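You operate a simulated robot arm through the tools that you are given. There is no shell and no other tool.

The job below is to be done with a simulated two-armed robot. You get a single attempt, and the scene is never put back.

JOB
Reset the tripped breaker in station three and ready it for a retest.
Fine: the bench stays off; shield over station four, handle down to reset, then up to on, shield back over it, and ZERO the peak meter.
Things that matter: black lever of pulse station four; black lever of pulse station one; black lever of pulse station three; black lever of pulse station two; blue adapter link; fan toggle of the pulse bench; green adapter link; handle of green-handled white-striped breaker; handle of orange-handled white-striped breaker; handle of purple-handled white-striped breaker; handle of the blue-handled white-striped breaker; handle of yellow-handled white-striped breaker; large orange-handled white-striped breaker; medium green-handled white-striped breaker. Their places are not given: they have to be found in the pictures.

Only the result counts: the job must be done as asked and must still hold three seconds after the hand-in. Knocking over, shifting, dropping, spilling or breaking anything else fails it.

ROBOT AND FRAMES
Two 7-joint arms with fingered hands on one trunk that stands fixed in place. Base frame: the origin is at the foot of the trunk, x ahead of it, y to its left, z up; the work surface is at about z = 0.95. Units: m, rad, N and s.
The left shoulder is at [0.021, 0.208, 1.523], the right one opposite. Each reaches about 1.152 m from its shoulder. Payload 5 kg a hand.
The TCP of each hand is the grasp point between the finger pads, 0.048 m short of the fingertips. In the tool frame z runs along the fingers and y along their closing line. The gripper opens to 0.16 m; its body begins 0.056 m behind the TCP. The gripper is a hand of 4 fingers: y runs from the thumb to the fingers, the wrist lies at [-0.026, -0.142, -0.252] in the tool frame, and closing takes about 1.5 s.
Orientation is that of the tool frame in the base frame, as a unit quaternion [w, x, y, z]. With the fingers straight down and the wrist toward the robot, the tool's x, y and z point along [0, 1, 0], [1, 0, 0] and [0, 0, -1] of the base frame.

CONTROLS
- The arms move only by the tool drive_tool. It takes "left_deltas", "right_deltas" or both (then of equal length, played together; a hand with none holds still); each is a list of rows, each an object of numbers (a shift or turn left out is 0, a gripper value left out holds the last): "tx", "ty", "tz": the shift along the base's x, y, z in units of 250 mm (1.0 is 250 mm); "wx", "wy", "wz": the turn, a rotation vector about the base's x, y, z in units of 180 degrees (1.0 is 180 degrees); "grip": the gripper command, from -1 (shut) to 1 (fully open), values between in proportion. In form: [{"tx": .., "ty": .., "tz": .., "wx": .., "wy": .., "wz": .., "grip": ..}, ...]. A call has 1 to 20 rows; each row is the pose to reach, as a shift and turn from the pose commanded when the call began. A call with a number of a shift or a turn outside -1 to 1 is refused whole. A row lasts 0.2 s, in which the tool goes at most 0.05 m and 0.15 rad; a call with a longer step from one row to the next is refused whole, and so is a gripper value outside its range. Where a pose cannot be reached the arm comes as near as it can. A force on the tool above 90 N (or 10 N above the force at the start of the call, whichever is more), or a blocked arm, ends the call early, and 0.2 s more pass. The fingers move at their own pace (about 0.108 m/s each) and stop on an object; they squeeze with about 31 N. The grip force told is the motor's: it shows also when the fingers shut on nothing. Time passes only in rows, and 0.2 s behind the last, so rows that repeat a pose let the fingers close. It gives the time, the measured TCP pose, the force on the tool (base axes), the opening and the grip force at its end, in the units of the frame above (readings bear some noise), with the torque about the TCP (base axes, N m) and any sound that the robot's microphone picked up, and new pictures: "show" is both (left out), scene, wrist or none (wrist: the cameras of the hands that moved).
- Cameras (640 x 400 px; columns grow to the right, rows downward): "scene" is now at [0.1048, -0.0241, 1.7305]; the picture's right is [-0.08, -1.00, -0.00], its down [-0.42, 0.03, -0.91] and it looks along [0.90, -0.07, -0.42] (base axes); focal length 218 px, centre (320, 200). "left" rides on the left gripper at [-0.087, -0.133, -0.189] in its tool frame; the picture's right is [-0.83, -0.26, 0.49], its down [0.51, -0.71, 0.49] and it looks along [0.22, 0.66, 0.72] (tool axes); focal length 238 px, centre (320, 200). "right" rides on the right gripper at [0.087, -0.133, -0.189] in its tool frame; the picture's right is [-0.83, 0.26, -0.49], its down [-0.51, -0.71, 0.49] and it looks along [-0.22, 0.66, 0.72] (tool axes); focal length 238 px, centre (320, 200).
- raise_lower(by): moves the trunk up (or, below 0, down) by that many m; the arms and the scene camera ride with it, the base frame stays. It gives what a move gives, with no picture.
- hand_shape(shape, hand): the hand has 4 fingers and takes this shape, open, in about a second: jaw (thumb against the fingers, like two jaws); tri (thumb and two fingers); tip (a fingertip pinch); poke (one finger out to press); point (the index stretched); flat (the hand flat); cup (the hand cupped); fist (a fist). The gripper value then closes the fingers along that shape, each until it touches; the sizes above hold for jaw. It gives what a move gives, with no picture.
- turn_head(pan, tilt): turns the head with the scene camera to pan (to the left, within 1.501 rad either way) and tilt (down, from -0.506 to 1.204), counted from straight ahead of the robot. It gives what a move gives, and a new picture of the scene camera.
- point_at(camera, pixels): for up to 12 pixels [column, row] of the newest picture of that camera ("zoom" is the newest enlarged one), the place [x, y, z] in the base frame of the surface seen there, good to about 0.003 m, but the place of the scene camera against the robot may be out by one fixed shift of up to 0.018 m in any direction. No time passes.
- zoom(camera, box): a new picture of the part [left, top, right, bottom] of that camera's present view, enlarged. No time passes.
- hand_in(): hands the job in; it is judged then, once.

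Open the grippers and draw the arms clear of the work before you hand the job in, unless the task says otherwise.

The tools are called after "Call:" as name(argument=value, ...) on one line, values as JSON. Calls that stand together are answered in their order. drive_tool: Moves the arms, as the interface text tells. Its arguments: {"type":"object","properties":{"left_deltas":{"type":"array"},"right_deltas":{"type":"array"},"show":{"type":"string","enum":["both","scene","wrist","none"]}},"required":[]} The other tools are called the same way: raise_lower (by) moves the trunk up or down; hand_shape (shape, hand) gives the hand a shape; turn_head (pan, tilt) turns the head that bears the scene camera; point_at (camera, pixels) gives the place of the surface under pixels of a picture; zoom (camera, box) takes an enlarged picture of a part of a camera's view; hand_in () hands the job in.

At the start:

```text
time_s: 0.0
left_ee_pos: [0.781, 0.0806, 1.5194]
left_ee_rot: [0.0, 0.707, 0.707, 0.001]
left_force: [-0.2, -1.2, 0.3]
left_ft_torque: [0.0, -0.01, 0.04]
left_finger_gap: 0.1597
left_gripper_force: 0.0
left_shape: jaw
right_ee_pos: [0.68, -0.4464, 1.4466]
right_ee_rot: [0.0, 0.708, 0.706, 0.0]
right_force: [-0.1, 0.5, -0.1]
right_ft_torque: [-0.03, 0.0, 0.04]
right_finger_gap: 0.1596
right_gripper_force: 0.1
right_shape: jaw
trunk travel left (down, up): [-0.525, 0.165]
head pan, tilt (commanded): [-0.077, 0.435]
```

scene: 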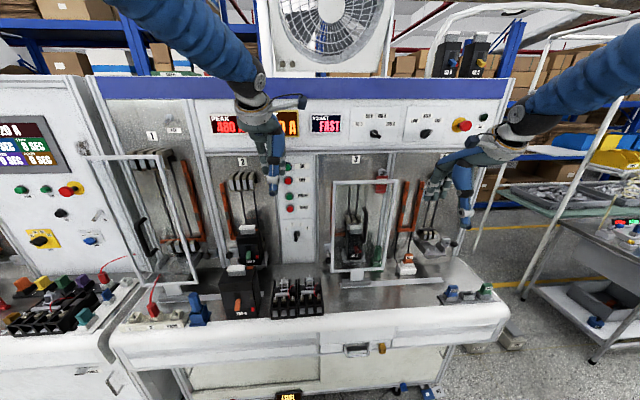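
right: 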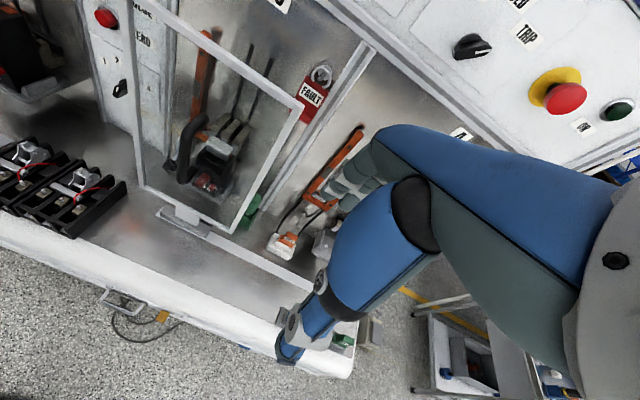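
left: 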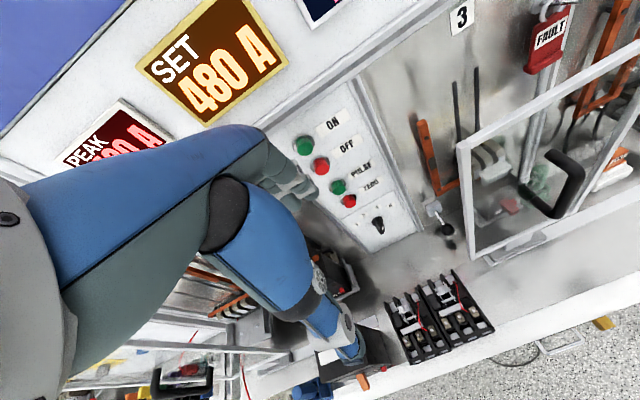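

The arms partly cover the bench in the scene picture, so I start with enlarged views of the stations (columns 130-470, rows 80-320) before anything moves.

Call:
zoom(camera="scene", box=[280, 140, 480, 280])

Call:
zoom(camera="scene", box=[100, 100, 320, 330])

Call:
zoom(camera="scene", box=[190, 90, 510, 180])

```text
2.86 times, centred on (380, 210) of scene
```

zoom: 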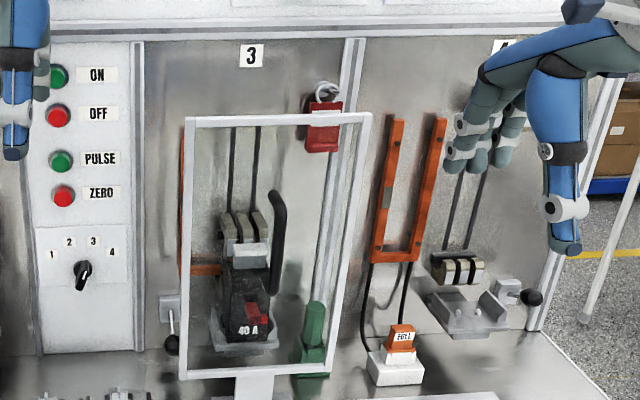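

```text
1.74 times, centred on (210, 215) of scene
```

zoom: 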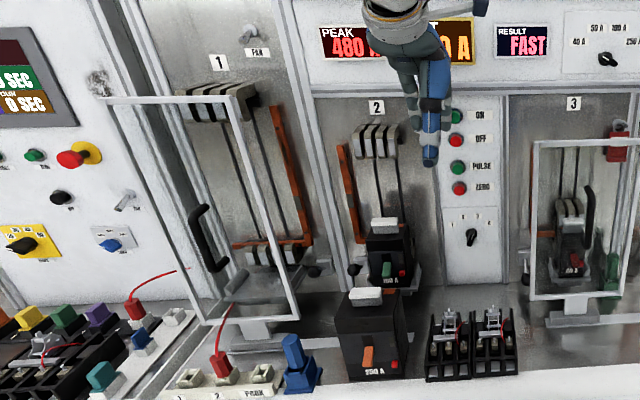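

```text
2.00 times, centred on (350, 135) of scene
```

zoom: 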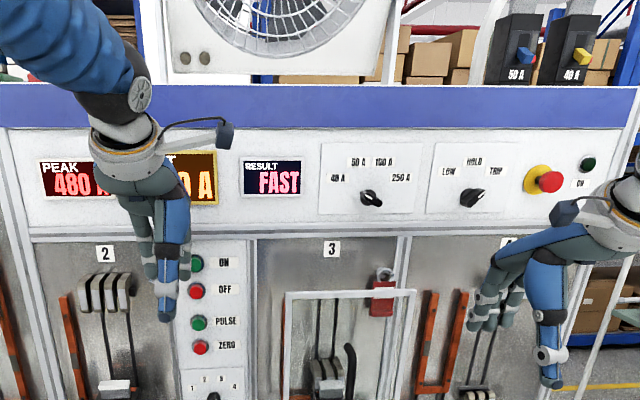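

The shield (frame at about columns 333-397, rows 180-272) covers station three with a 40 A breaker behind it; I locate key parts: shield corners, its black handle, the breaker handle, the ZERO button, station four parts.

Call:
point_at(camera="scene", pixels=[[334, 183], [397, 181], [345, 270], [386, 268], [377, 222], [366, 240], [359, 252], [302, 209], [301, 196], [381, 186], [352, 222], [340, 262]])

Call:
zoom(camera="scene", box=[325, 175, 405, 275])

Call:
zoom(camera="right", box=[120, 20, 400, 260])

Call:
zoom(camera="left", box=[400, 0, 640, 280])

```text
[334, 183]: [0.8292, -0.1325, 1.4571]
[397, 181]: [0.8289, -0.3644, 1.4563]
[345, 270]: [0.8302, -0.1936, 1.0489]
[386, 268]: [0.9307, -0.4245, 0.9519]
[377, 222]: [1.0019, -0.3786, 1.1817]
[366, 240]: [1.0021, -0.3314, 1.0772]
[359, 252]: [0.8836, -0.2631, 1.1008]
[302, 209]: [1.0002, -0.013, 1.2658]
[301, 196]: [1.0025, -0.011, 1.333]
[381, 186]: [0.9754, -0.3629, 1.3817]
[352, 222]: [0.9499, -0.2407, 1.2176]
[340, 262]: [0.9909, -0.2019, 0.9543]
```

```text
4.00 times, centred on (365, 225) of scene
```

zoom: 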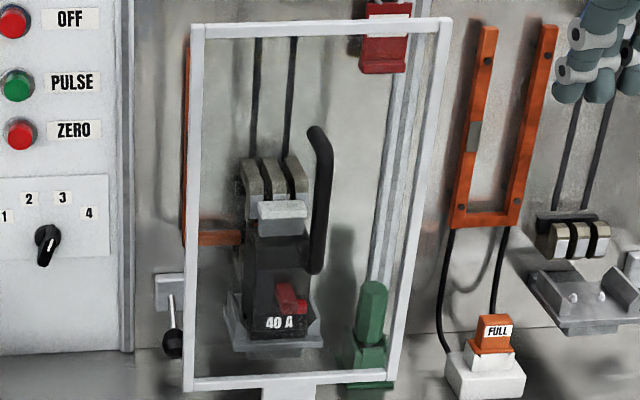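

```text
1.67 times, centred on (260, 140) of right
```

zoom: 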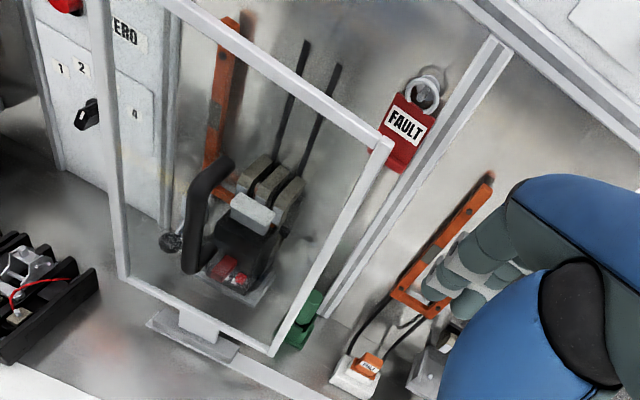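

```text
1.43 times, centred on (520, 140) of left
```

zoom: 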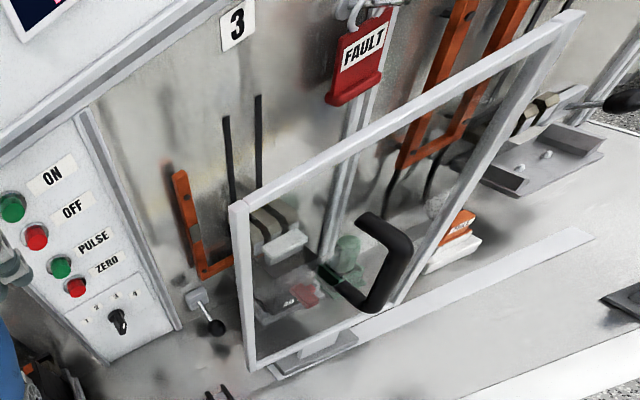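

The black D-handle of the shield is near scene (365, 208-241); I read its place, the breaker's red part, the rail under the shield, and things around station four.

Call:
point_at(camera="scene", pixels=[[365, 210], [366, 222], [365, 235], [363, 241], [361, 247], [356, 247], [362, 256], [367, 285], [345, 286], [435, 280], [330, 265], [372, 255]])

Call:
zoom(camera="scene", box=[320, 240, 520, 330])

Call:
zoom(camera="scene", box=[340, 205, 390, 265])

```text
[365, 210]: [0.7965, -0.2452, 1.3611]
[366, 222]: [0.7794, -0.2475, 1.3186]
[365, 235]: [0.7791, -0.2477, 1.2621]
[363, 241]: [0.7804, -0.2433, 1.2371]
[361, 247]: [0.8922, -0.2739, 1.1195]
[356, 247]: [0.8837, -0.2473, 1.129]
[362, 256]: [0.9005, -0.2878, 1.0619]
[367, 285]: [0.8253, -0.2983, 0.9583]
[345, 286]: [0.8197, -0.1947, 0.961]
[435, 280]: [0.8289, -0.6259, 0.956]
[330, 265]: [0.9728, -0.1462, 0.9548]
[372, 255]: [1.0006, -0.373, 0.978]
```

```text
3.20 times, centred on (420, 285) of scene
```

zoom: 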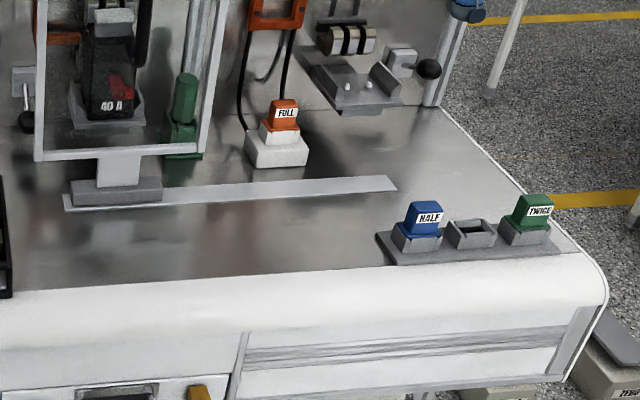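

```text
6.67 times, centred on (365, 235) of scene
```

zoom: 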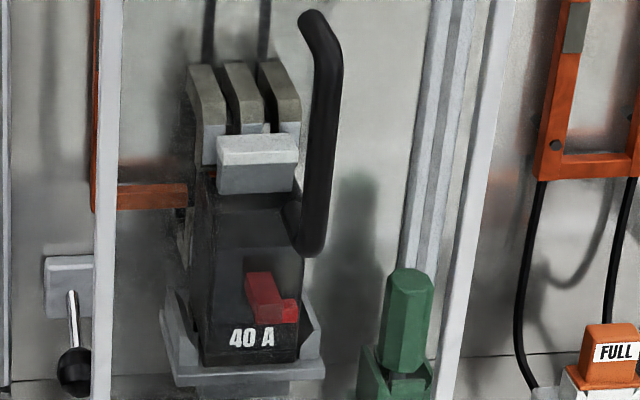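

The shield handle's bar is at about [0.79, -0.247, 1.24–1.36] and its rail strip runs right to y≈-0.65 at station four. I bring the right hand back and turn it to fingers-forward with the closing line horizontal, well in front of the bench.

Call:
drive_tool(right_deltas=[{"tx": -0.0267, "ty": 0.0267, "tz": -0.0312, "wx": 0.02566, "wy": -0.02566, "wz": -0.02566}, {"tx": -0.0533, "ty": 0.0533, "tz": -0.0624, "wx": 0.05132, "wy": -0.05132, "wz": -0.05132}, {"tx": -0.08, "ty": 0.08, "tz": -0.0936, "wx": 0.07698, "wy": -0.07698, "wz": -0.07698}, {"tx": -0.1067, "ty": 0.1067, "tz": -0.1248, "wx": 0.10264, "wy": -0.10264, "wz": -0.10264}, {"tx": -0.1333, "ty": 0.1333, "tz": -0.156, "wx": 0.1283, "wy": -0.1283, "wz": -0.1283}, {"tx": -0.16, "ty": 0.16, "tz": -0.1872, "wx": 0.15396, "wy": -0.15396, "wz": -0.15396}, {"tx": -0.1867, "ty": 0.1867, "tz": -0.2184, "wx": 0.17962, "wy": -0.17962, "wz": -0.17962}, {"tx": -0.2133, "ty": 0.2133, "tz": -0.2496, "wx": 0.20528, "wy": -0.20528, "wz": -0.20528}, {"tx": -0.24, "ty": 0.24, "tz": -0.2808, "wx": 0.23094, "wy": -0.23094, "wz": -0.23094}, {"tx": -0.2667, "ty": 0.2667, "tz": -0.312, "wx": 0.2566, "wy": -0.2566, "wz": -0.2566}, {"tx": -0.2933, "ty": 0.2933, "tz": -0.3432, "wx": 0.28226, "wy": -0.28226, "wz": -0.28226}, {"tx": -0.32, "ty": 0.32, "tz": -0.3744, "wx": 0.30792, "wy": -0.30792, "wz": -0.30792}, {"tx": -0.3467, "ty": 0.3467, "tz": -0.4056, "wx": 0.33358, "wy": -0.33358, "wz": -0.33358}, {"tx": -0.3733, "ty": 0.3733, "tz": -0.4368, "wx": 0.35924, "wy": -0.35924, "wz": -0.35924}, {"tx": -0.4, "ty": 0.4, "tz": -0.468, "wx": 0.3849, "wy": -0.3849, "wz": -0.3849}], show="both")

```text
time_s: 3.2
left_ee_pos: [0.7825, 0.0858, 1.5175]
left_ee_rot: [0.001, 0.707, 0.707, -0.002]
left_force: [0.7, 2.8, -0.4]
left_ft_torque: [-0.25, 0.04, -0.08]
left_finger_gap: 0.1597
left_gripper_force: 0.0
left_shape: jaw
right_ee_pos: [0.5799, -0.344, 1.3319]
right_ee_rot: [0.003, 0.707, 0.0, 0.707]
right_force: [-0.5, 0.0, 0.0]
right_ft_torque: [-0.05, 0.08, -0.04]
right_finger_gap: 0.1597
right_gripper_force: 0.0
right_shape: jaw
right hand out of reach, approached as far as the arm can: row 10, 11, 13
trunk travel left (down, up): [-0.525, 0.165]
head pan, tilt (commanded): [-0.077, 0.435]
```

scene: 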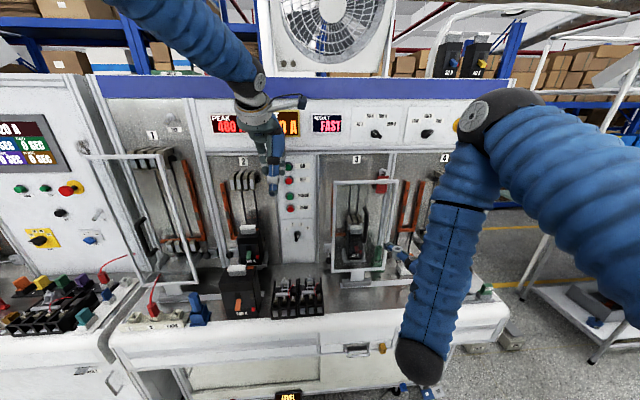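
right: 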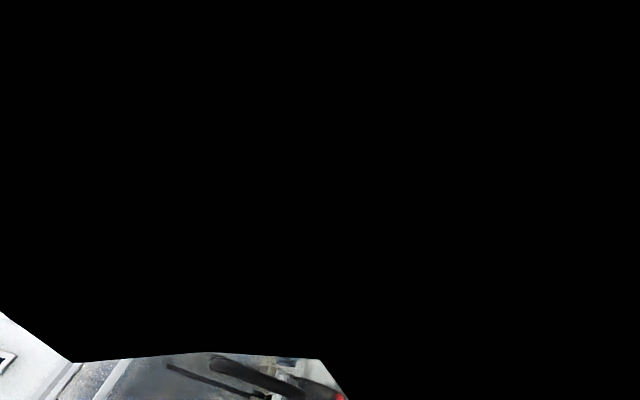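

The right hand reached the pose, but its forearm folds over its camera (wrist picture mostly black, elbow at scene (415, 360)). I roll the hand about the forward axis toward the other side, which should line the forearm up better.

Call:
drive_tool(right_deltas=[{"wx": -0.0475}, {"wx": -0.095}, {"wx": -0.1425}, {"wx": -0.19}, {"wx": -0.2375}, {"wx": -0.285}, {"wx": -0.3325}, {"wx": -0.38}, {"wx": -0.4275}, {"wx": -0.475}, {"wx": -0.5}], show="both")

```text
time_s: 5.6
left_ee_pos: [0.7818, 0.0821, 1.5194]
left_ee_rot: [0.0, 0.707, 0.707, 0.0]
left_force: [1.5, -0.9, -0.4]
left_ft_torque: [-0.13, 0.06, 0.01]
left_finger_gap: 0.1597
left_gripper_force: 0.1
left_shape: jaw
right_ee_pos: [0.6603, -0.4464, 1.3031]
right_ee_rot: [0.498, 0.504, 0.496, 0.502]
right_force: [-0.2, -0.7, 0.0]
right_ft_torque: [-0.01, -0.01, 0.05]
right_finger_gap: 0.1598
right_gripper_force: 0.0
right_shape: jaw
right hand out of reach, approached as far as the arm can: row 5, 6, 7, 8, 9, 10, 11
trunk travel left (down, up): [-0.525, 0.165]
head pan, tilt (commanded): [-0.077, 0.435]
```

scene: 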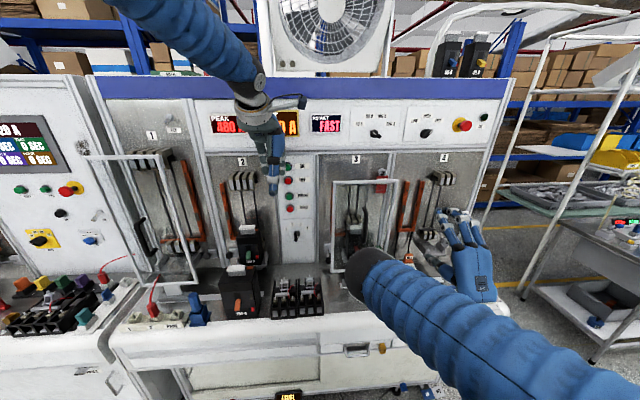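
right: 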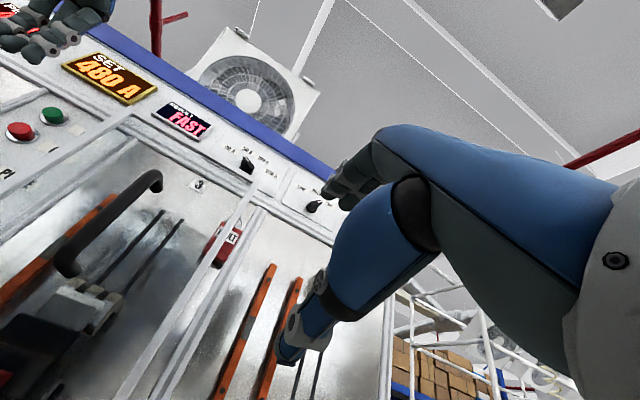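

The hand now points forward with the closing line vertical, and the wrist camera sees the shield handle (60-160, 175-270) and the buttons. I calibrate the scene camera against the wrist cameras using the shared features: buttons, handle, FAULT tag, label 3.

Call:
point_at(camera="right", pixels=[[20, 131], [52, 116], [154, 182], [110, 214], [66, 262], [197, 184], [228, 245], [218, 266], [313, 206], [246, 165]])

Call:
point_at(camera="left", pixels=[[349, 201], [338, 187], [320, 166], [304, 145], [462, 17], [378, 225], [555, 205], [520, 185], [470, 150], [558, 170], [578, 205], [447, 240]])

Call:
point_at(camera="scene", pixels=[[290, 208], [289, 196], [290, 181], [289, 167], [355, 159], [297, 235], [381, 186], [376, 134], [424, 134]])

Call:
zoom(camera="right", box=[0, 80, 320, 400])

Call:
zoom(camera="scene", box=[270, 150, 410, 280])

```text
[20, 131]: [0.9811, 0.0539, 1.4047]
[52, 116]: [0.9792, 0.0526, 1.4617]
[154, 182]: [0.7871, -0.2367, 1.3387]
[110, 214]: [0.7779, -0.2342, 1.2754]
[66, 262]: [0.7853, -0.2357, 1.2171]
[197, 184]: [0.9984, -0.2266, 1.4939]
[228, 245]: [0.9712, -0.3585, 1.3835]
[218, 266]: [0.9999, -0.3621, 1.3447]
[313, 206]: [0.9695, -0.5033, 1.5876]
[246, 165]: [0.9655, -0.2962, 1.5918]
```

```text
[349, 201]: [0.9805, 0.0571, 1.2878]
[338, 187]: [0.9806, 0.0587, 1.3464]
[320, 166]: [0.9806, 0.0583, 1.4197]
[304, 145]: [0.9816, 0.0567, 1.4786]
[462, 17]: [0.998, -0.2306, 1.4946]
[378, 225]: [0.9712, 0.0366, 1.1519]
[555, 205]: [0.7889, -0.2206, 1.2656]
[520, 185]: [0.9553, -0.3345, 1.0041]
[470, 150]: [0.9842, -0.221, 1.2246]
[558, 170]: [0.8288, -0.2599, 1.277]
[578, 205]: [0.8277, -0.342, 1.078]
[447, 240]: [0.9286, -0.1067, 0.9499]
```

```text
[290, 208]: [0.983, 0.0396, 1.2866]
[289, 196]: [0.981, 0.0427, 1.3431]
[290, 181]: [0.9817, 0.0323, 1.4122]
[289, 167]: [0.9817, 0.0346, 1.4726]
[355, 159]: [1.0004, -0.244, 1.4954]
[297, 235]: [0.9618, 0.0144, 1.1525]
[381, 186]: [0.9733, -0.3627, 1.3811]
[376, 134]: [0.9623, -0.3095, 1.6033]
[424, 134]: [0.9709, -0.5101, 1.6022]
```

```text
1.25 times, centred on (160, 240) of right
```

zoom: 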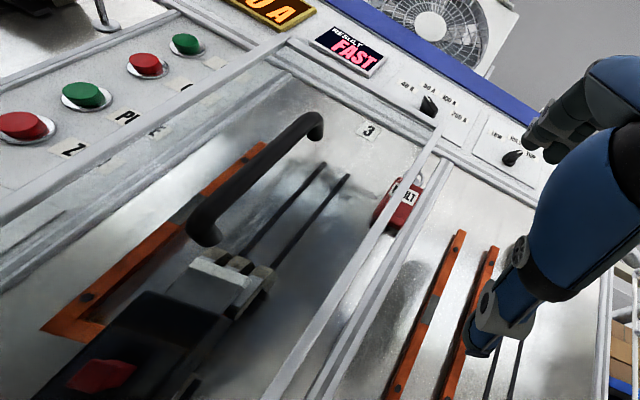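

```text
3.08 times, centred on (340, 215) of scene
```

zoom: 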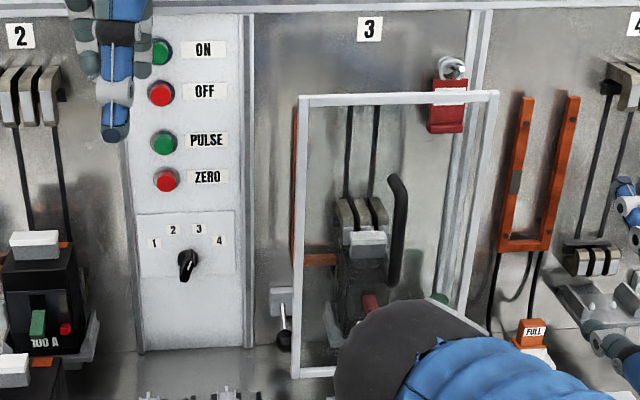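

Wrist-camera places show the scene camera is shifted about -0.016 m in y (label 3 at y -0.229 vs -0.244 in the scene), so true bar is x≈0.79, y≈-0.233, z 1.22–1.35. I pitch the right hand back to fingers-down, where the arm is comfortable and the elbow does not cover the work.

Call:
drive_tool(right_deltas=[{"tx": 0.03, "ty": -0.02, "tz": 0.025, "wy": 0.0455}, {"tx": 0.06, "ty": -0.04, "tz": 0.05, "wy": 0.091}, {"tx": 0.09, "ty": -0.06, "tz": 0.075, "wy": 0.1365}, {"tx": 0.12, "ty": -0.08, "tz": 0.1, "wy": 0.182}, {"tx": 0.15, "ty": -0.1, "tz": 0.125, "wy": 0.2275}, {"tx": 0.18, "ty": -0.12, "tz": 0.15, "wy": 0.273}, {"tx": 0.21, "ty": -0.14, "tz": 0.175, "wy": 0.3185}, {"tx": 0.24, "ty": -0.16, "tz": 0.2, "wy": 0.364}, {"tx": 0.27, "ty": -0.18, "tz": 0.225, "wy": 0.4095}, {"tx": 0.3, "ty": -0.2, "tz": 0.25, "wy": 0.455}, {"tx": 0.32, "ty": -0.22, "tz": 0.28, "wy": 0.5}], show="both")

```text
time_s: 8.0
left_ee_pos: [0.7822, 0.0811, 1.5185]
left_ee_rot: [0.0, 0.707, 0.707, -0.001]
left_force: [0.2, 0.9, -1.2]
left_ft_torque: [-0.02, 0.05, -0.04]
left_finger_gap: 0.16
left_gripper_force: 0.0
left_shape: jaw
right_ee_pos: [0.7455, -0.4984, 1.3685]
right_ee_rot: [0.0, 0.708, 0.706, -0.001]
right_force: [-0.2, -0.3, 0.2]
right_ft_torque: [-0.01, 0.01, -0.02]
right_finger_gap: 0.1599
right_gripper_force: 0.0
right_shape: jaw
trunk travel left (down, up): [-0.525, 0.165]
head pan, tilt (commanded): [-0.077, 0.435]
```

scene: 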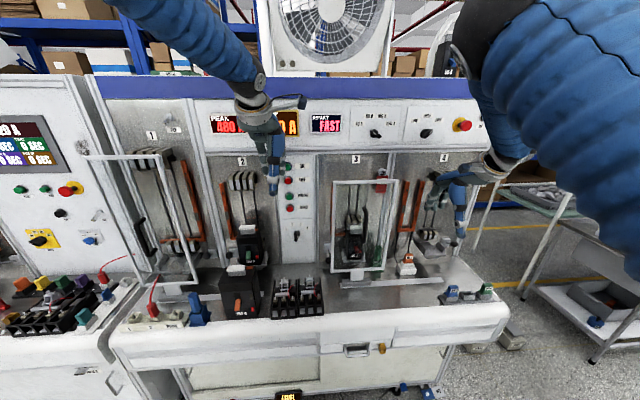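
right: 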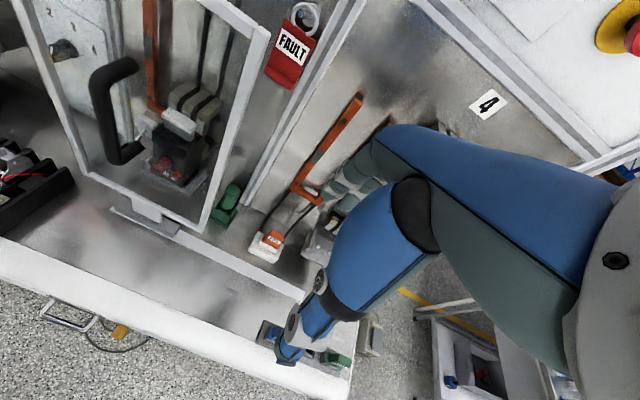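

The hand is at [0.746, -0.498, 1.369], fingers down, and the wrist camera now sees station three, the shield handle (90-140, 60-165), the FAULT tag and label 4 (487, 103). I zoom and read places.

Call:
zoom(camera="right", box=[60, 40, 240, 240])

Call:
point_at(camera="right", pixels=[[487, 103], [100, 90], [130, 68], [127, 155], [107, 120], [167, 143], [160, 165], [178, 175], [149, 213], [25, 10], [265, 30], [200, 230]])

Call:
point_at(camera="scene", pixels=[[444, 158], [434, 238], [405, 258], [408, 270], [449, 292], [468, 296], [485, 290]])

```text
2.00 times, centred on (150, 140) of right
```

zoom: 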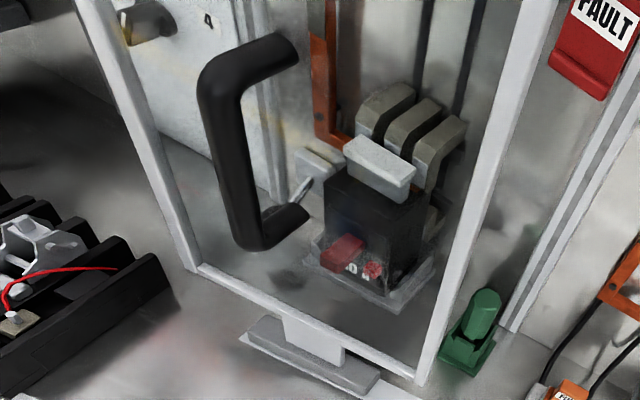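

```text
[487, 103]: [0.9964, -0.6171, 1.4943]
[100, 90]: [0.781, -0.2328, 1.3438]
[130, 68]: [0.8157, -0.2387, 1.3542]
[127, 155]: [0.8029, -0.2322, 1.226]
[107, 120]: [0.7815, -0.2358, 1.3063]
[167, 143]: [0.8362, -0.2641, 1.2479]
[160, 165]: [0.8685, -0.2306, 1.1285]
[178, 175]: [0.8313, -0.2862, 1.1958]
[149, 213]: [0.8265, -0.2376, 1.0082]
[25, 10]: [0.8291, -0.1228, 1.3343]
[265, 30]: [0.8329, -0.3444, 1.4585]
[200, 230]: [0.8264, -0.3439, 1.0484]
```

```text
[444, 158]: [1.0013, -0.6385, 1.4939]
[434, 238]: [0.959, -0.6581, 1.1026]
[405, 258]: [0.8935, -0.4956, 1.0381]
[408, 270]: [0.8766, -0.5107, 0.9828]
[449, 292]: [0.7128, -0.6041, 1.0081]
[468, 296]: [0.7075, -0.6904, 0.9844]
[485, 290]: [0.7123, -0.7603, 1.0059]
```

Label 4 is at y=-0.617, label 3 at -0.229, so the shield (bar at y -0.233) must slide by about -0.385. I try the poke shape on the right hand to see where the finger sits.

Call:
hand_shape(shape="poke", hand="right")

Call:
drive_tool(right_deltas=[{"tx": -0.1}, {"tx": -0.2}], show="both")

```text
time_s: 8.9
left_ee_pos: [0.78, 0.0813, 1.52]
left_ee_rot: [-0.001, 0.707, 0.707, -0.001]
left_force: [-0.9, -0.3, -0.4]
left_ft_torque: [-0.01, -0.03, -0.02]
left_finger_gap: 0.1597
left_gripper_force: 0.0
left_shape: jaw
right_ee_pos: [0.7439, -0.4984, 1.3702]
right_ee_rot: [0.0, 0.707, 0.707, 0.0]
right_force: [0.1, -0.5, 0.3]
right_ft_torque: [0.03, -0.04, -0.01]
right_finger_gap: 0.0
right_gripper_force: 0.0
right_shape: poke
trunk travel left (down, up): [-0.525, 0.165]
head pan, tilt (commanded): [-0.077, 0.435]
```

```text
time_s: 9.5
left_ee_pos: [0.779, 0.0824, 1.5204]
left_ee_rot: [-0.001, 0.708, 0.707, 0.001]
left_force: [-0.6, 0.4, -1.1]
left_ft_torque: [0.01, -0.08, 0.0]
left_finger_gap: 0.1597
left_gripper_force: 0.0
left_shape: jaw
right_ee_pos: [0.6952, -0.4982, 1.3683]
right_ee_rot: [0.001, 0.707, 0.708, 0.001]
right_force: [-0.2, 0.0, 0.3]
right_ft_torque: [-0.01, -0.03, 0.01]
right_finger_gap: 0.0002
right_gripper_force: 0.1
right_shape: poke
trunk travel left (down, up): [-0.525, 0.165]
head pan, tilt (commanded): [-0.077, 0.435]
```

scene: 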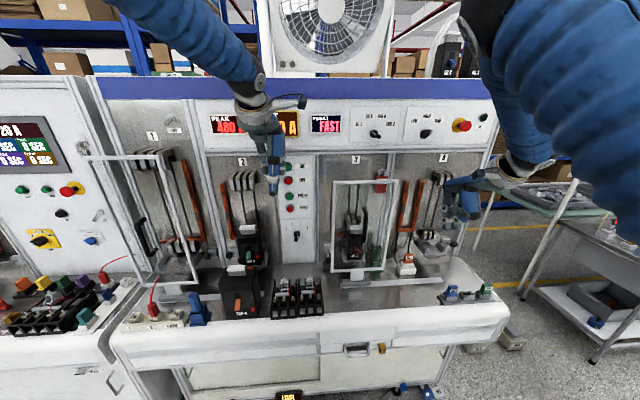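
right: 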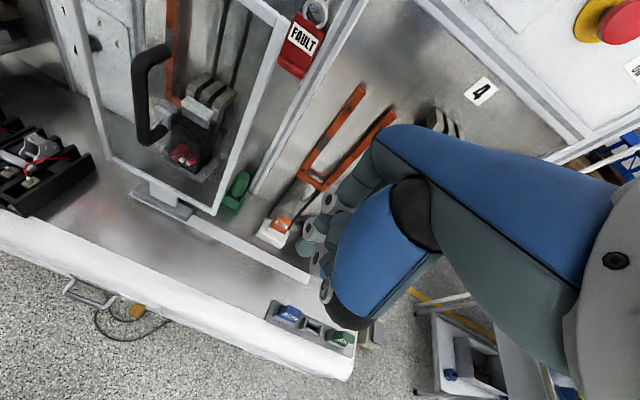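

The hand changed shape; I zoom on it in both cameras to see where the stretched finger and its tip are.

Call:
zoom(camera="right", box=[280, 100, 480, 340])

Call:
zoom(camera="scene", box=[420, 150, 570, 260])

Call:
point_at(camera="right", pixels=[[326, 292], [318, 262], [303, 245], [335, 200], [345, 315], [360, 180], [310, 228], [340, 280]])

```text
1.67 times, centred on (380, 220) of right
```

zoom: 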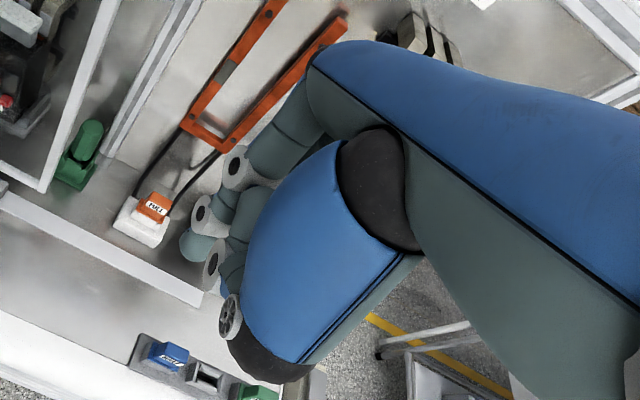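

```text
3.64 times, centred on (495, 205) of scene
```

zoom: 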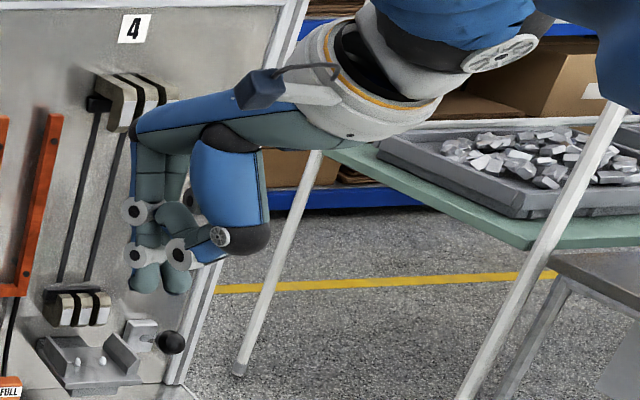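

```text
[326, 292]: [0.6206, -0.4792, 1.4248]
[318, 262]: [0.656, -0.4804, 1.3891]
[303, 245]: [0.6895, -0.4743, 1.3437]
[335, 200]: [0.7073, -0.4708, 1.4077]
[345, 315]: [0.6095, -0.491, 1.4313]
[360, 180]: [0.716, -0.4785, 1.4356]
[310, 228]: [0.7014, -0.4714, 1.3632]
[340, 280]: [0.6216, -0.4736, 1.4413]
```

The shape is hard to read from here; I command the grip shut in this shape and look again.

Call:
drive_tool(right_deltas=[{"grip": -1}, {"grip": -1}, {"grip": -1}, {"grip": -1}, {"grip": -1}, {"grip": -1}], show="none")

Call:
zoom(camera="scene", box=[420, 150, 570, 260])

Call:
zoom(camera="right", box=[280, 100, 480, 340])

```text
time_s: 10.9
left_ee_pos: [0.7813, 0.0821, 1.5188]
left_ee_rot: [0.0, 0.707, 0.707, 0.001]
left_force: [-0.3, -0.4, 0.2]
left_ft_torque: [0.0, 0.0, -0.02]
left_finger_gap: 0.16
left_gripper_force: 0.1
left_shape: jaw
right_ee_pos: [0.6969, -0.4999, 1.3697]
right_ee_rot: [0.0, 0.707, 0.707, 0.0]
right_force: [-0.1, -0.2, -0.1]
right_ft_torque: [0.02, 0.02, -0.02]
right_finger_gap: 0.0
right_gripper_force: 0.0
right_shape: poke
trunk travel left (down, up): [-0.525, 0.165]
head pan, tilt (commanded): [-0.077, 0.435]
```

```text
3.64 times, centred on (495, 205) of scene
```

zoom: 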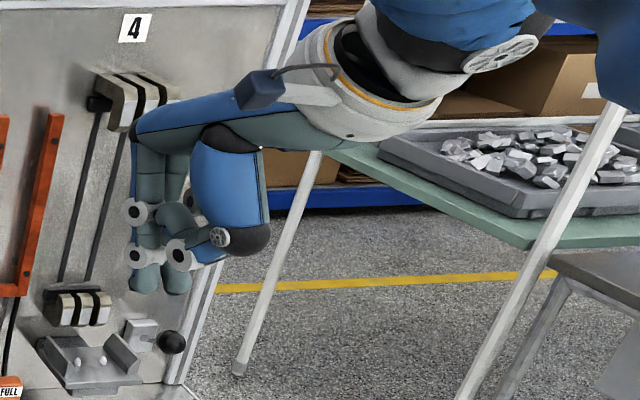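

```text
1.67 times, centred on (380, 220) of right
```

zoom: 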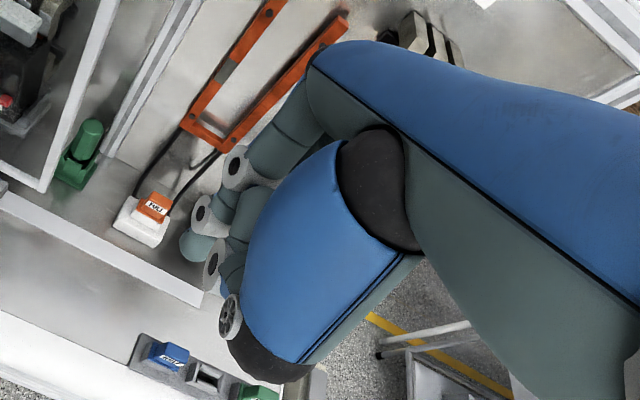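

The poke shape does not change with the grip. I try the point shape (index stretched) for comparison.

Call:
hand_shape(shape="point", hand="right")

Call:
zoom(camera="scene", box=[420, 150, 570, 260])

Call:
zoom(camera="right", box=[280, 100, 480, 340])

```text
time_s: 11.8
left_ee_pos: [0.7806, 0.0802, 1.5192]
left_ee_rot: [0.0, 0.707, 0.707, 0.0]
left_force: [-0.6, 0.0, 0.2]
left_ft_torque: [-0.01, 0.01, 0.0]
left_finger_gap: 0.1599
left_gripper_force: 0.0
left_shape: jaw
right_ee_pos: [0.6957, -0.4988, 1.3692]
right_ee_rot: [0.0, 0.708, 0.707, 0.0]
right_force: [-0.8, 0.3, 0.6]
right_ft_torque: [0.01, -0.02, 0.03]
right_finger_gap: 0.0
right_gripper_force: 0.1
right_shape: point
trunk travel left (down, up): [-0.525, 0.165]
head pan, tilt (commanded): [-0.077, 0.435]
```

```text
3.64 times, centred on (495, 205) of scene
```

zoom: 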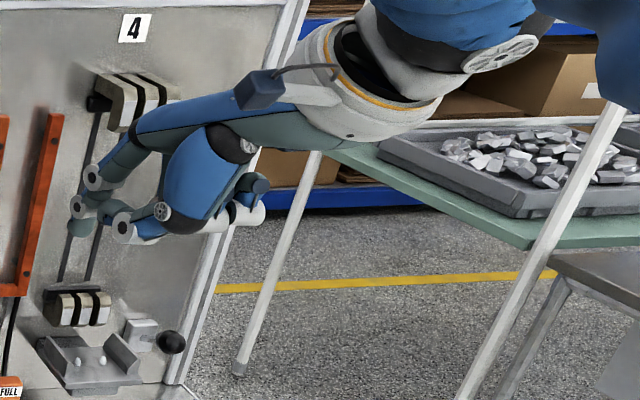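

```text
1.67 times, centred on (380, 220) of right
```

zoom: 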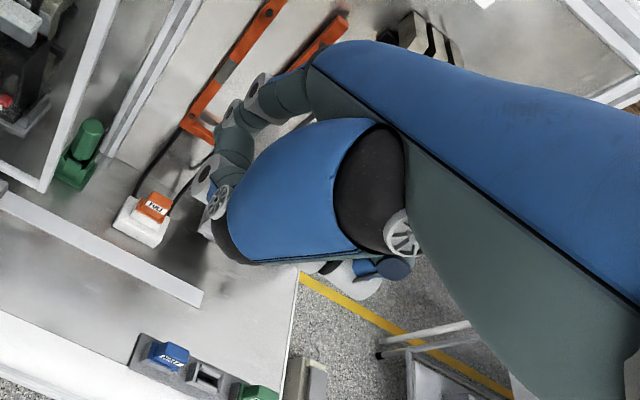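

Point shape spreads the fingers unhelpfully. I go back to jaw and shut it, whose geometry (TCP between pads) is known.

Call:
hand_shape(shape="jaw", hand="right")

Call:
drive_tool(right_deltas=[{"grip": -1}, {"grip": -1}, {"grip": -1}, {"grip": -1}, {"grip": -1}, {"grip": -1}, {"grip": -1}, {"grip": -1}], show="both")

Call:
zoom(camera="scene", box=[420, 150, 570, 260])

Call:
zoom(camera="right", box=[240, 100, 480, 380])

```text
time_s: 12.7
left_ee_pos: [0.7809, 0.0809, 1.5199]
left_ee_rot: [-0.001, 0.707, 0.707, 0.0]
left_force: [0.1, 0.2, -1.0]
left_ft_torque: [-0.03, 0.05, -0.01]
left_finger_gap: 0.1599
left_gripper_force: 0.0
left_shape: jaw
right_ee_pos: [0.6967, -0.4992, 1.3688]
right_ee_rot: [0.001, 0.708, 0.706, -0.001]
right_force: [-1.1, 1.1, 0.3]
right_ft_torque: [-0.02, -0.04, -0.05]
right_finger_gap: 0.1594
right_gripper_force: 0.0
right_shape: jaw
trunk travel left (down, up): [-0.525, 0.165]
head pan, tilt (commanded): [-0.077, 0.435]
```

```text
time_s: 14.5
left_ee_pos: [0.7808, 0.0808, 1.5193]
left_ee_rot: [0.0, 0.707, 0.707, 0.0]
left_force: [-0.9, -0.6, 0.3]
left_ft_torque: [-0.05, 0.0, -0.03]
left_finger_gap: 0.1599
left_gripper_force: 0.1
left_shape: jaw
right_ee_pos: [0.6967, -0.4987, 1.3687]
right_ee_rot: [0.0, 0.708, 0.707, 0.0]
right_force: [-0.4, -0.2, -0.3]
right_ft_torque: [-0.01, -0.01, 0.01]
right_finger_gap: 0.0001
right_gripper_force: 30.6
right_shape: jaw
trunk travel left (down, up): [-0.525, 0.165]
head pan, tilt (commanded): [-0.077, 0.435]
```

scene: 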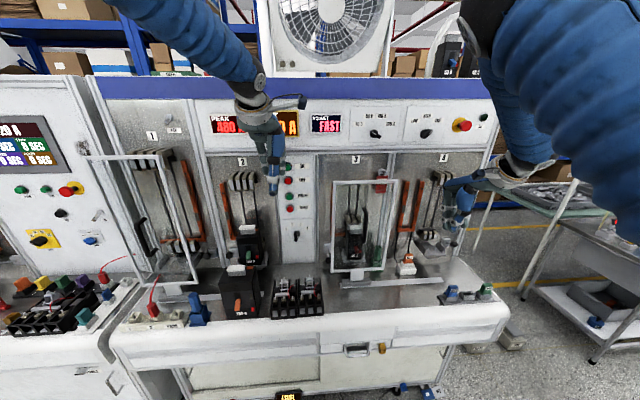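
right: 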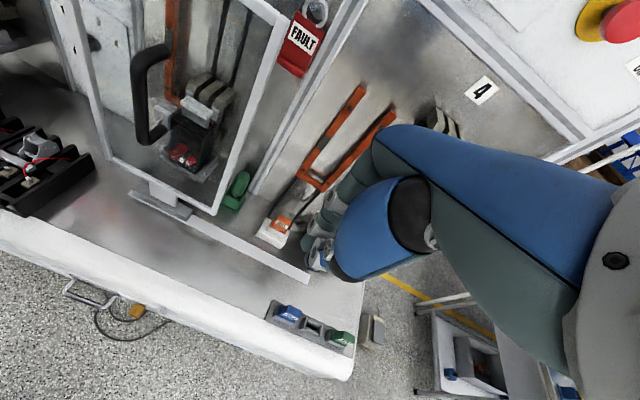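

```text
3.64 times, centred on (495, 205) of scene
```

zoom: 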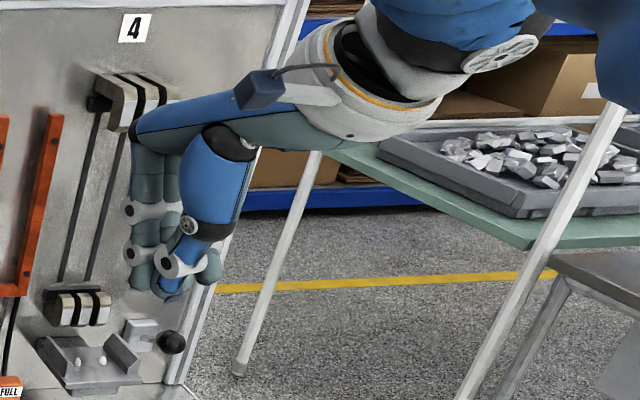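

```text
1.43 times, centred on (360, 240) of right
```

zoom: 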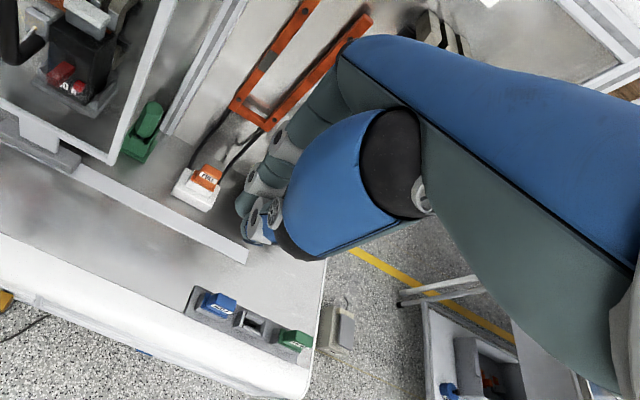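

Jaw shut gives a compact bunch of fingers about 8 cm wide. I move the left hand back and left out of the way while the right hand travels at x≈0.65, in front of the shield, toward the left side of the bar.

Call:
drive_tool(left_deltas=[{"tx": -0.1, "ty": 0.1}, {"tx": -0.2, "ty": 0.2}, {"tx": -0.3, "ty": 0.3}, {"tx": -0.4, "ty": 0.4}, {"tx": -0.5, "ty": 0.5}, {"tx": -0.6, "ty": 0.55}, {"tx": -0.6, "ty": 0.6}], right_deltas=[{"tx": -0.1}, {"tx": -0.2, "ty": 0.1}, {"tx": -0.2, "ty": 0.28}, {"tx": -0.2, "ty": 0.46}, {"tx": -0.2, "ty": 0.64}, {"tx": -0.2, "ty": 0.82}, {"tx": -0.2, "ty": 1.0}], show="both")

```text
time_s: 16.1
left_ee_pos: [0.6317, 0.2368, 1.5184]
left_ee_rot: [0.001, 0.707, 0.707, -0.001]
left_force: [-0.1, 0.9, -0.5]
left_ft_torque: [-0.18, -0.01, -0.07]
left_finger_gap: 0.1599
left_gripper_force: 0.1
left_shape: jaw
right_ee_pos: [0.6416, -0.2459, 1.3683]
right_ee_rot: [0.001, 0.708, 0.707, -0.002]
right_force: [0.2, 1.6, 0.2]
right_ft_torque: [-0.15, 0.01, -0.04]
right_finger_gap: 0.0
right_gripper_force: 30.9
right_shape: jaw
trunk travel left (down, up): [-0.525, 0.165]
head pan, tilt (commanded): [-0.077, 0.435]
```

scene: 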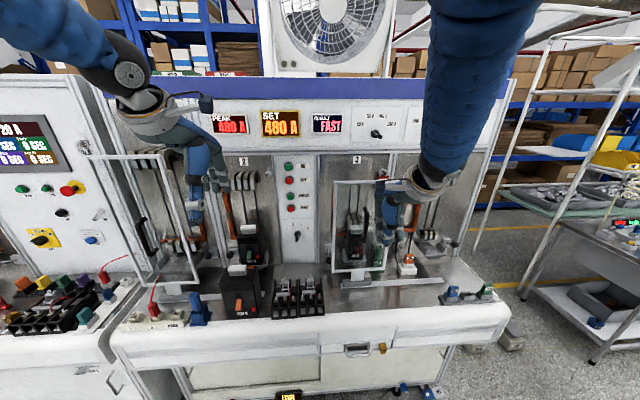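
right: 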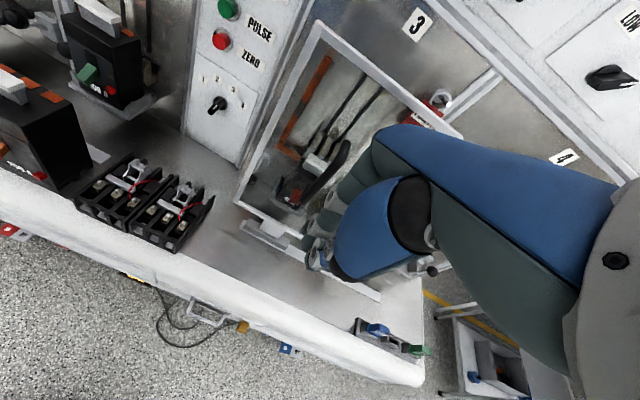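
left: 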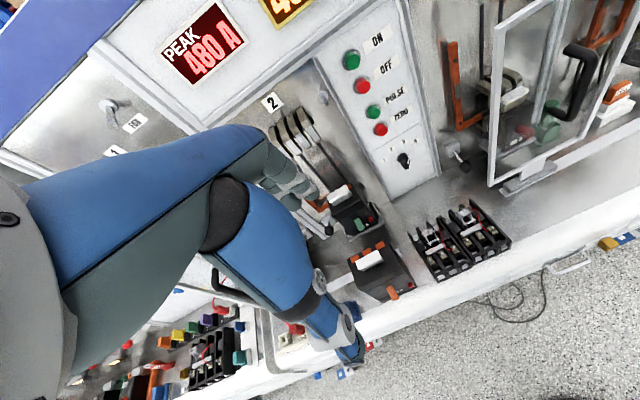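

Clear view: the left camera sees the shield handle at about (580, 75). I bring the right hand down and to the left of the bar, then forward to x≈0.75.

Call:
drive_tool(right_deltas=[{"ty": 0.15, "tz": -0.08}, {"ty": 0.3, "tz": -0.16}, {"ty": 0.464, "tz": -0.24}, {"ty": 0.464, "tz": -0.312, "tx": 0.1}, {"ty": 0.464, "tz": -0.312, "tx": 0.25}, {"ty": 0.464, "tz": -0.312, "tx": 0.4}], show="both")

Call:
zoom(camera="scene", box=[300, 170, 440, 290])

Call:
zoom(camera="left", box=[440, 0, 640, 200])

```text
time_s: 17.5
left_ee_pos: [0.6329, 0.2296, 1.5195]
left_ee_rot: [0.0, 0.708, 0.707, 0.0]
left_force: [0.5, 0.0, -0.9]
left_ft_torque: [0.02, 0.04, -0.01]
left_finger_gap: 0.1599
left_gripper_force: 0.0
left_shape: jaw
right_ee_pos: [0.7473, -0.1336, 1.2895]
right_ee_rot: [-0.001, 0.707, 0.707, -0.002]
right_force: [-0.3, -0.6, -1.5]
right_ft_torque: [0.08, 0.0, 0.02]
right_finger_gap: 0.0
right_gripper_force: 30.9
right_shape: jaw
trunk travel left (down, up): [-0.525, 0.165]
head pan, tilt (commanded): [-0.077, 0.435]
```

scene: 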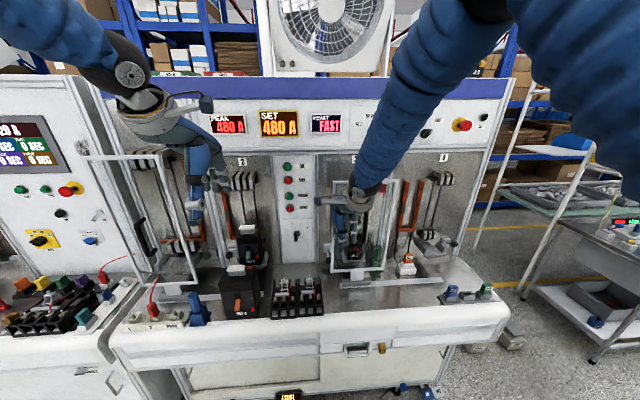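
right: 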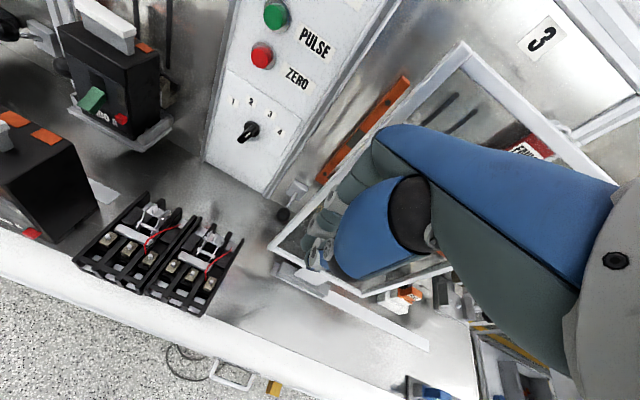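

```text
3.33 times, centred on (370, 230) of scene
```

zoom: 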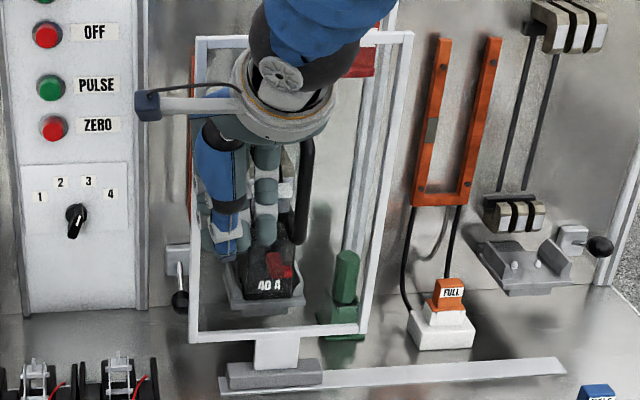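

```text
2.00 times, centred on (540, 100) of left
```

zoom: 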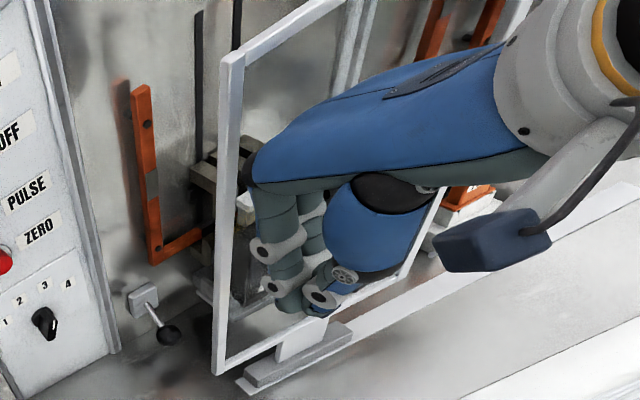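

The left camera shows the right hand side-on next to the shield; I measure the knuckles and fingers to see how much room remains to the glass.

Call:
point_at(camera="left", pixels=[[508, 82], [503, 84], [515, 110], [510, 125], [523, 146], [530, 152], [540, 130], [560, 60]])

```text
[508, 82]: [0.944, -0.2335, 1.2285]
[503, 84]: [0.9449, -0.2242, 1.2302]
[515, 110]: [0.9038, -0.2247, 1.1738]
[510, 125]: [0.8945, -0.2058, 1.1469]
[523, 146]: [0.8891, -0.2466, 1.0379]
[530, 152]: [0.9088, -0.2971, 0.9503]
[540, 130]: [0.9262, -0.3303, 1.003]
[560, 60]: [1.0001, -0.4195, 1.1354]
```

Those readings came from the older left picture; I use the newest enlarged picture instead.

Call:
point_at(camera="zoom", pixels=[[255, 165], [270, 200], [285, 250], [275, 285], [290, 297], [315, 325], [325, 298], [330, 240], [400, 120]])

```text
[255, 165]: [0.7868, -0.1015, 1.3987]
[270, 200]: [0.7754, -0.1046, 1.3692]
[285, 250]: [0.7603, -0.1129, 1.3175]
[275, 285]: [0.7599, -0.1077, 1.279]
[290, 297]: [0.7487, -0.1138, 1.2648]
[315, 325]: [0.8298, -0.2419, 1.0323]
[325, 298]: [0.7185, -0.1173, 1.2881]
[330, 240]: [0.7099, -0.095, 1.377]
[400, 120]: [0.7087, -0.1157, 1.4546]
```

Knuckles reach only x≈0.79–0.80, so I can go forward to TCP x≈0.765 (fingers overlap the bar at 0.78–0.805, clear of the frame at 0.828). Then I push slowly toward -y for 0.12 m and check the shield moves.

Call:
drive_tool(right_deltas=[{"tx": 0.072}, {"tx": 0.072, "ty": -0.08}, {"tx": 0.072, "ty": -0.16}, {"tx": 0.072, "ty": -0.22}, {"tx": 0.072, "ty": -0.28}, {"tx": 0.072, "ty": -0.34}, {"tx": 0.072, "ty": -0.4}, {"tx": 0.072, "ty": -0.46}, {"tx": 0.072, "ty": -0.52}], show="both")

Call:
zoom(camera="scene", box=[300, 170, 480, 290])

Call:
zoom(camera="left", box=[440, 0, 640, 200])

```text
time_s: 19.5
left_ee_pos: [0.6302, 0.231, 1.5211]
left_ee_rot: [0.0, 0.707, 0.707, 0.001]
left_force: [-0.4, -0.9, -0.1]
left_ft_torque: [0.08, 0.02, 0.03]
left_finger_gap: 0.1598
left_gripper_force: 0.1
left_shape: jaw
right_ee_pos: [0.7595, -0.2636, 1.2889]
right_ee_rot: [-0.001, 0.708, 0.707, 0.0]
right_force: [-20.5, 0.8, -8.0]
right_ft_torque: [0.08, -1.18, -0.22]
right_finger_gap: 0.0
right_gripper_force: 30.9
right_shape: jaw
trunk travel left (down, up): [-0.525, 0.165]
head pan, tilt (commanded): [-0.077, 0.435]
```

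scene: 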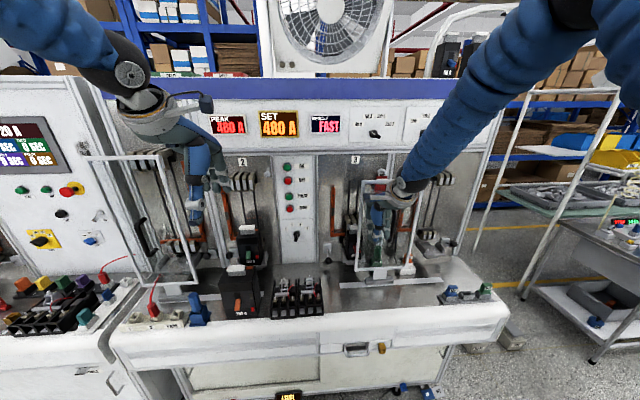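
right: 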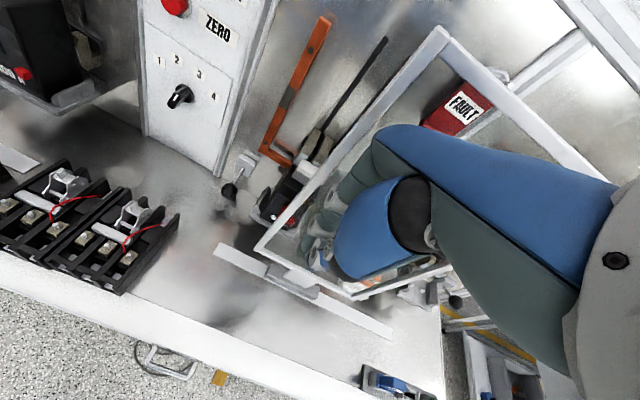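

```text
3.33 times, centred on (390, 230) of scene
```

zoom: 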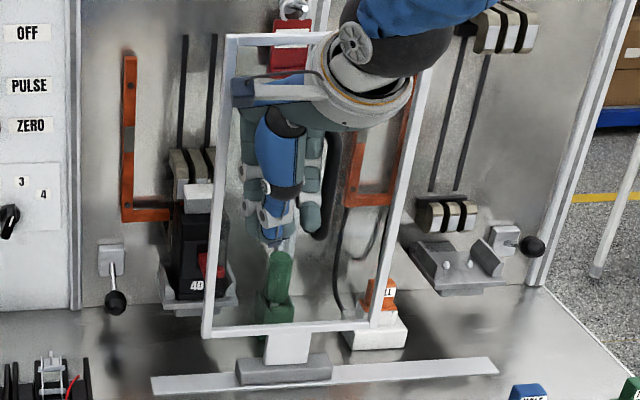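

```text
2.00 times, centred on (540, 100) of left
```

zoom: 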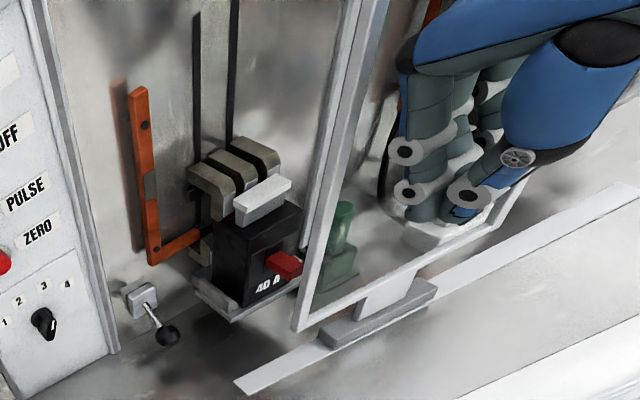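

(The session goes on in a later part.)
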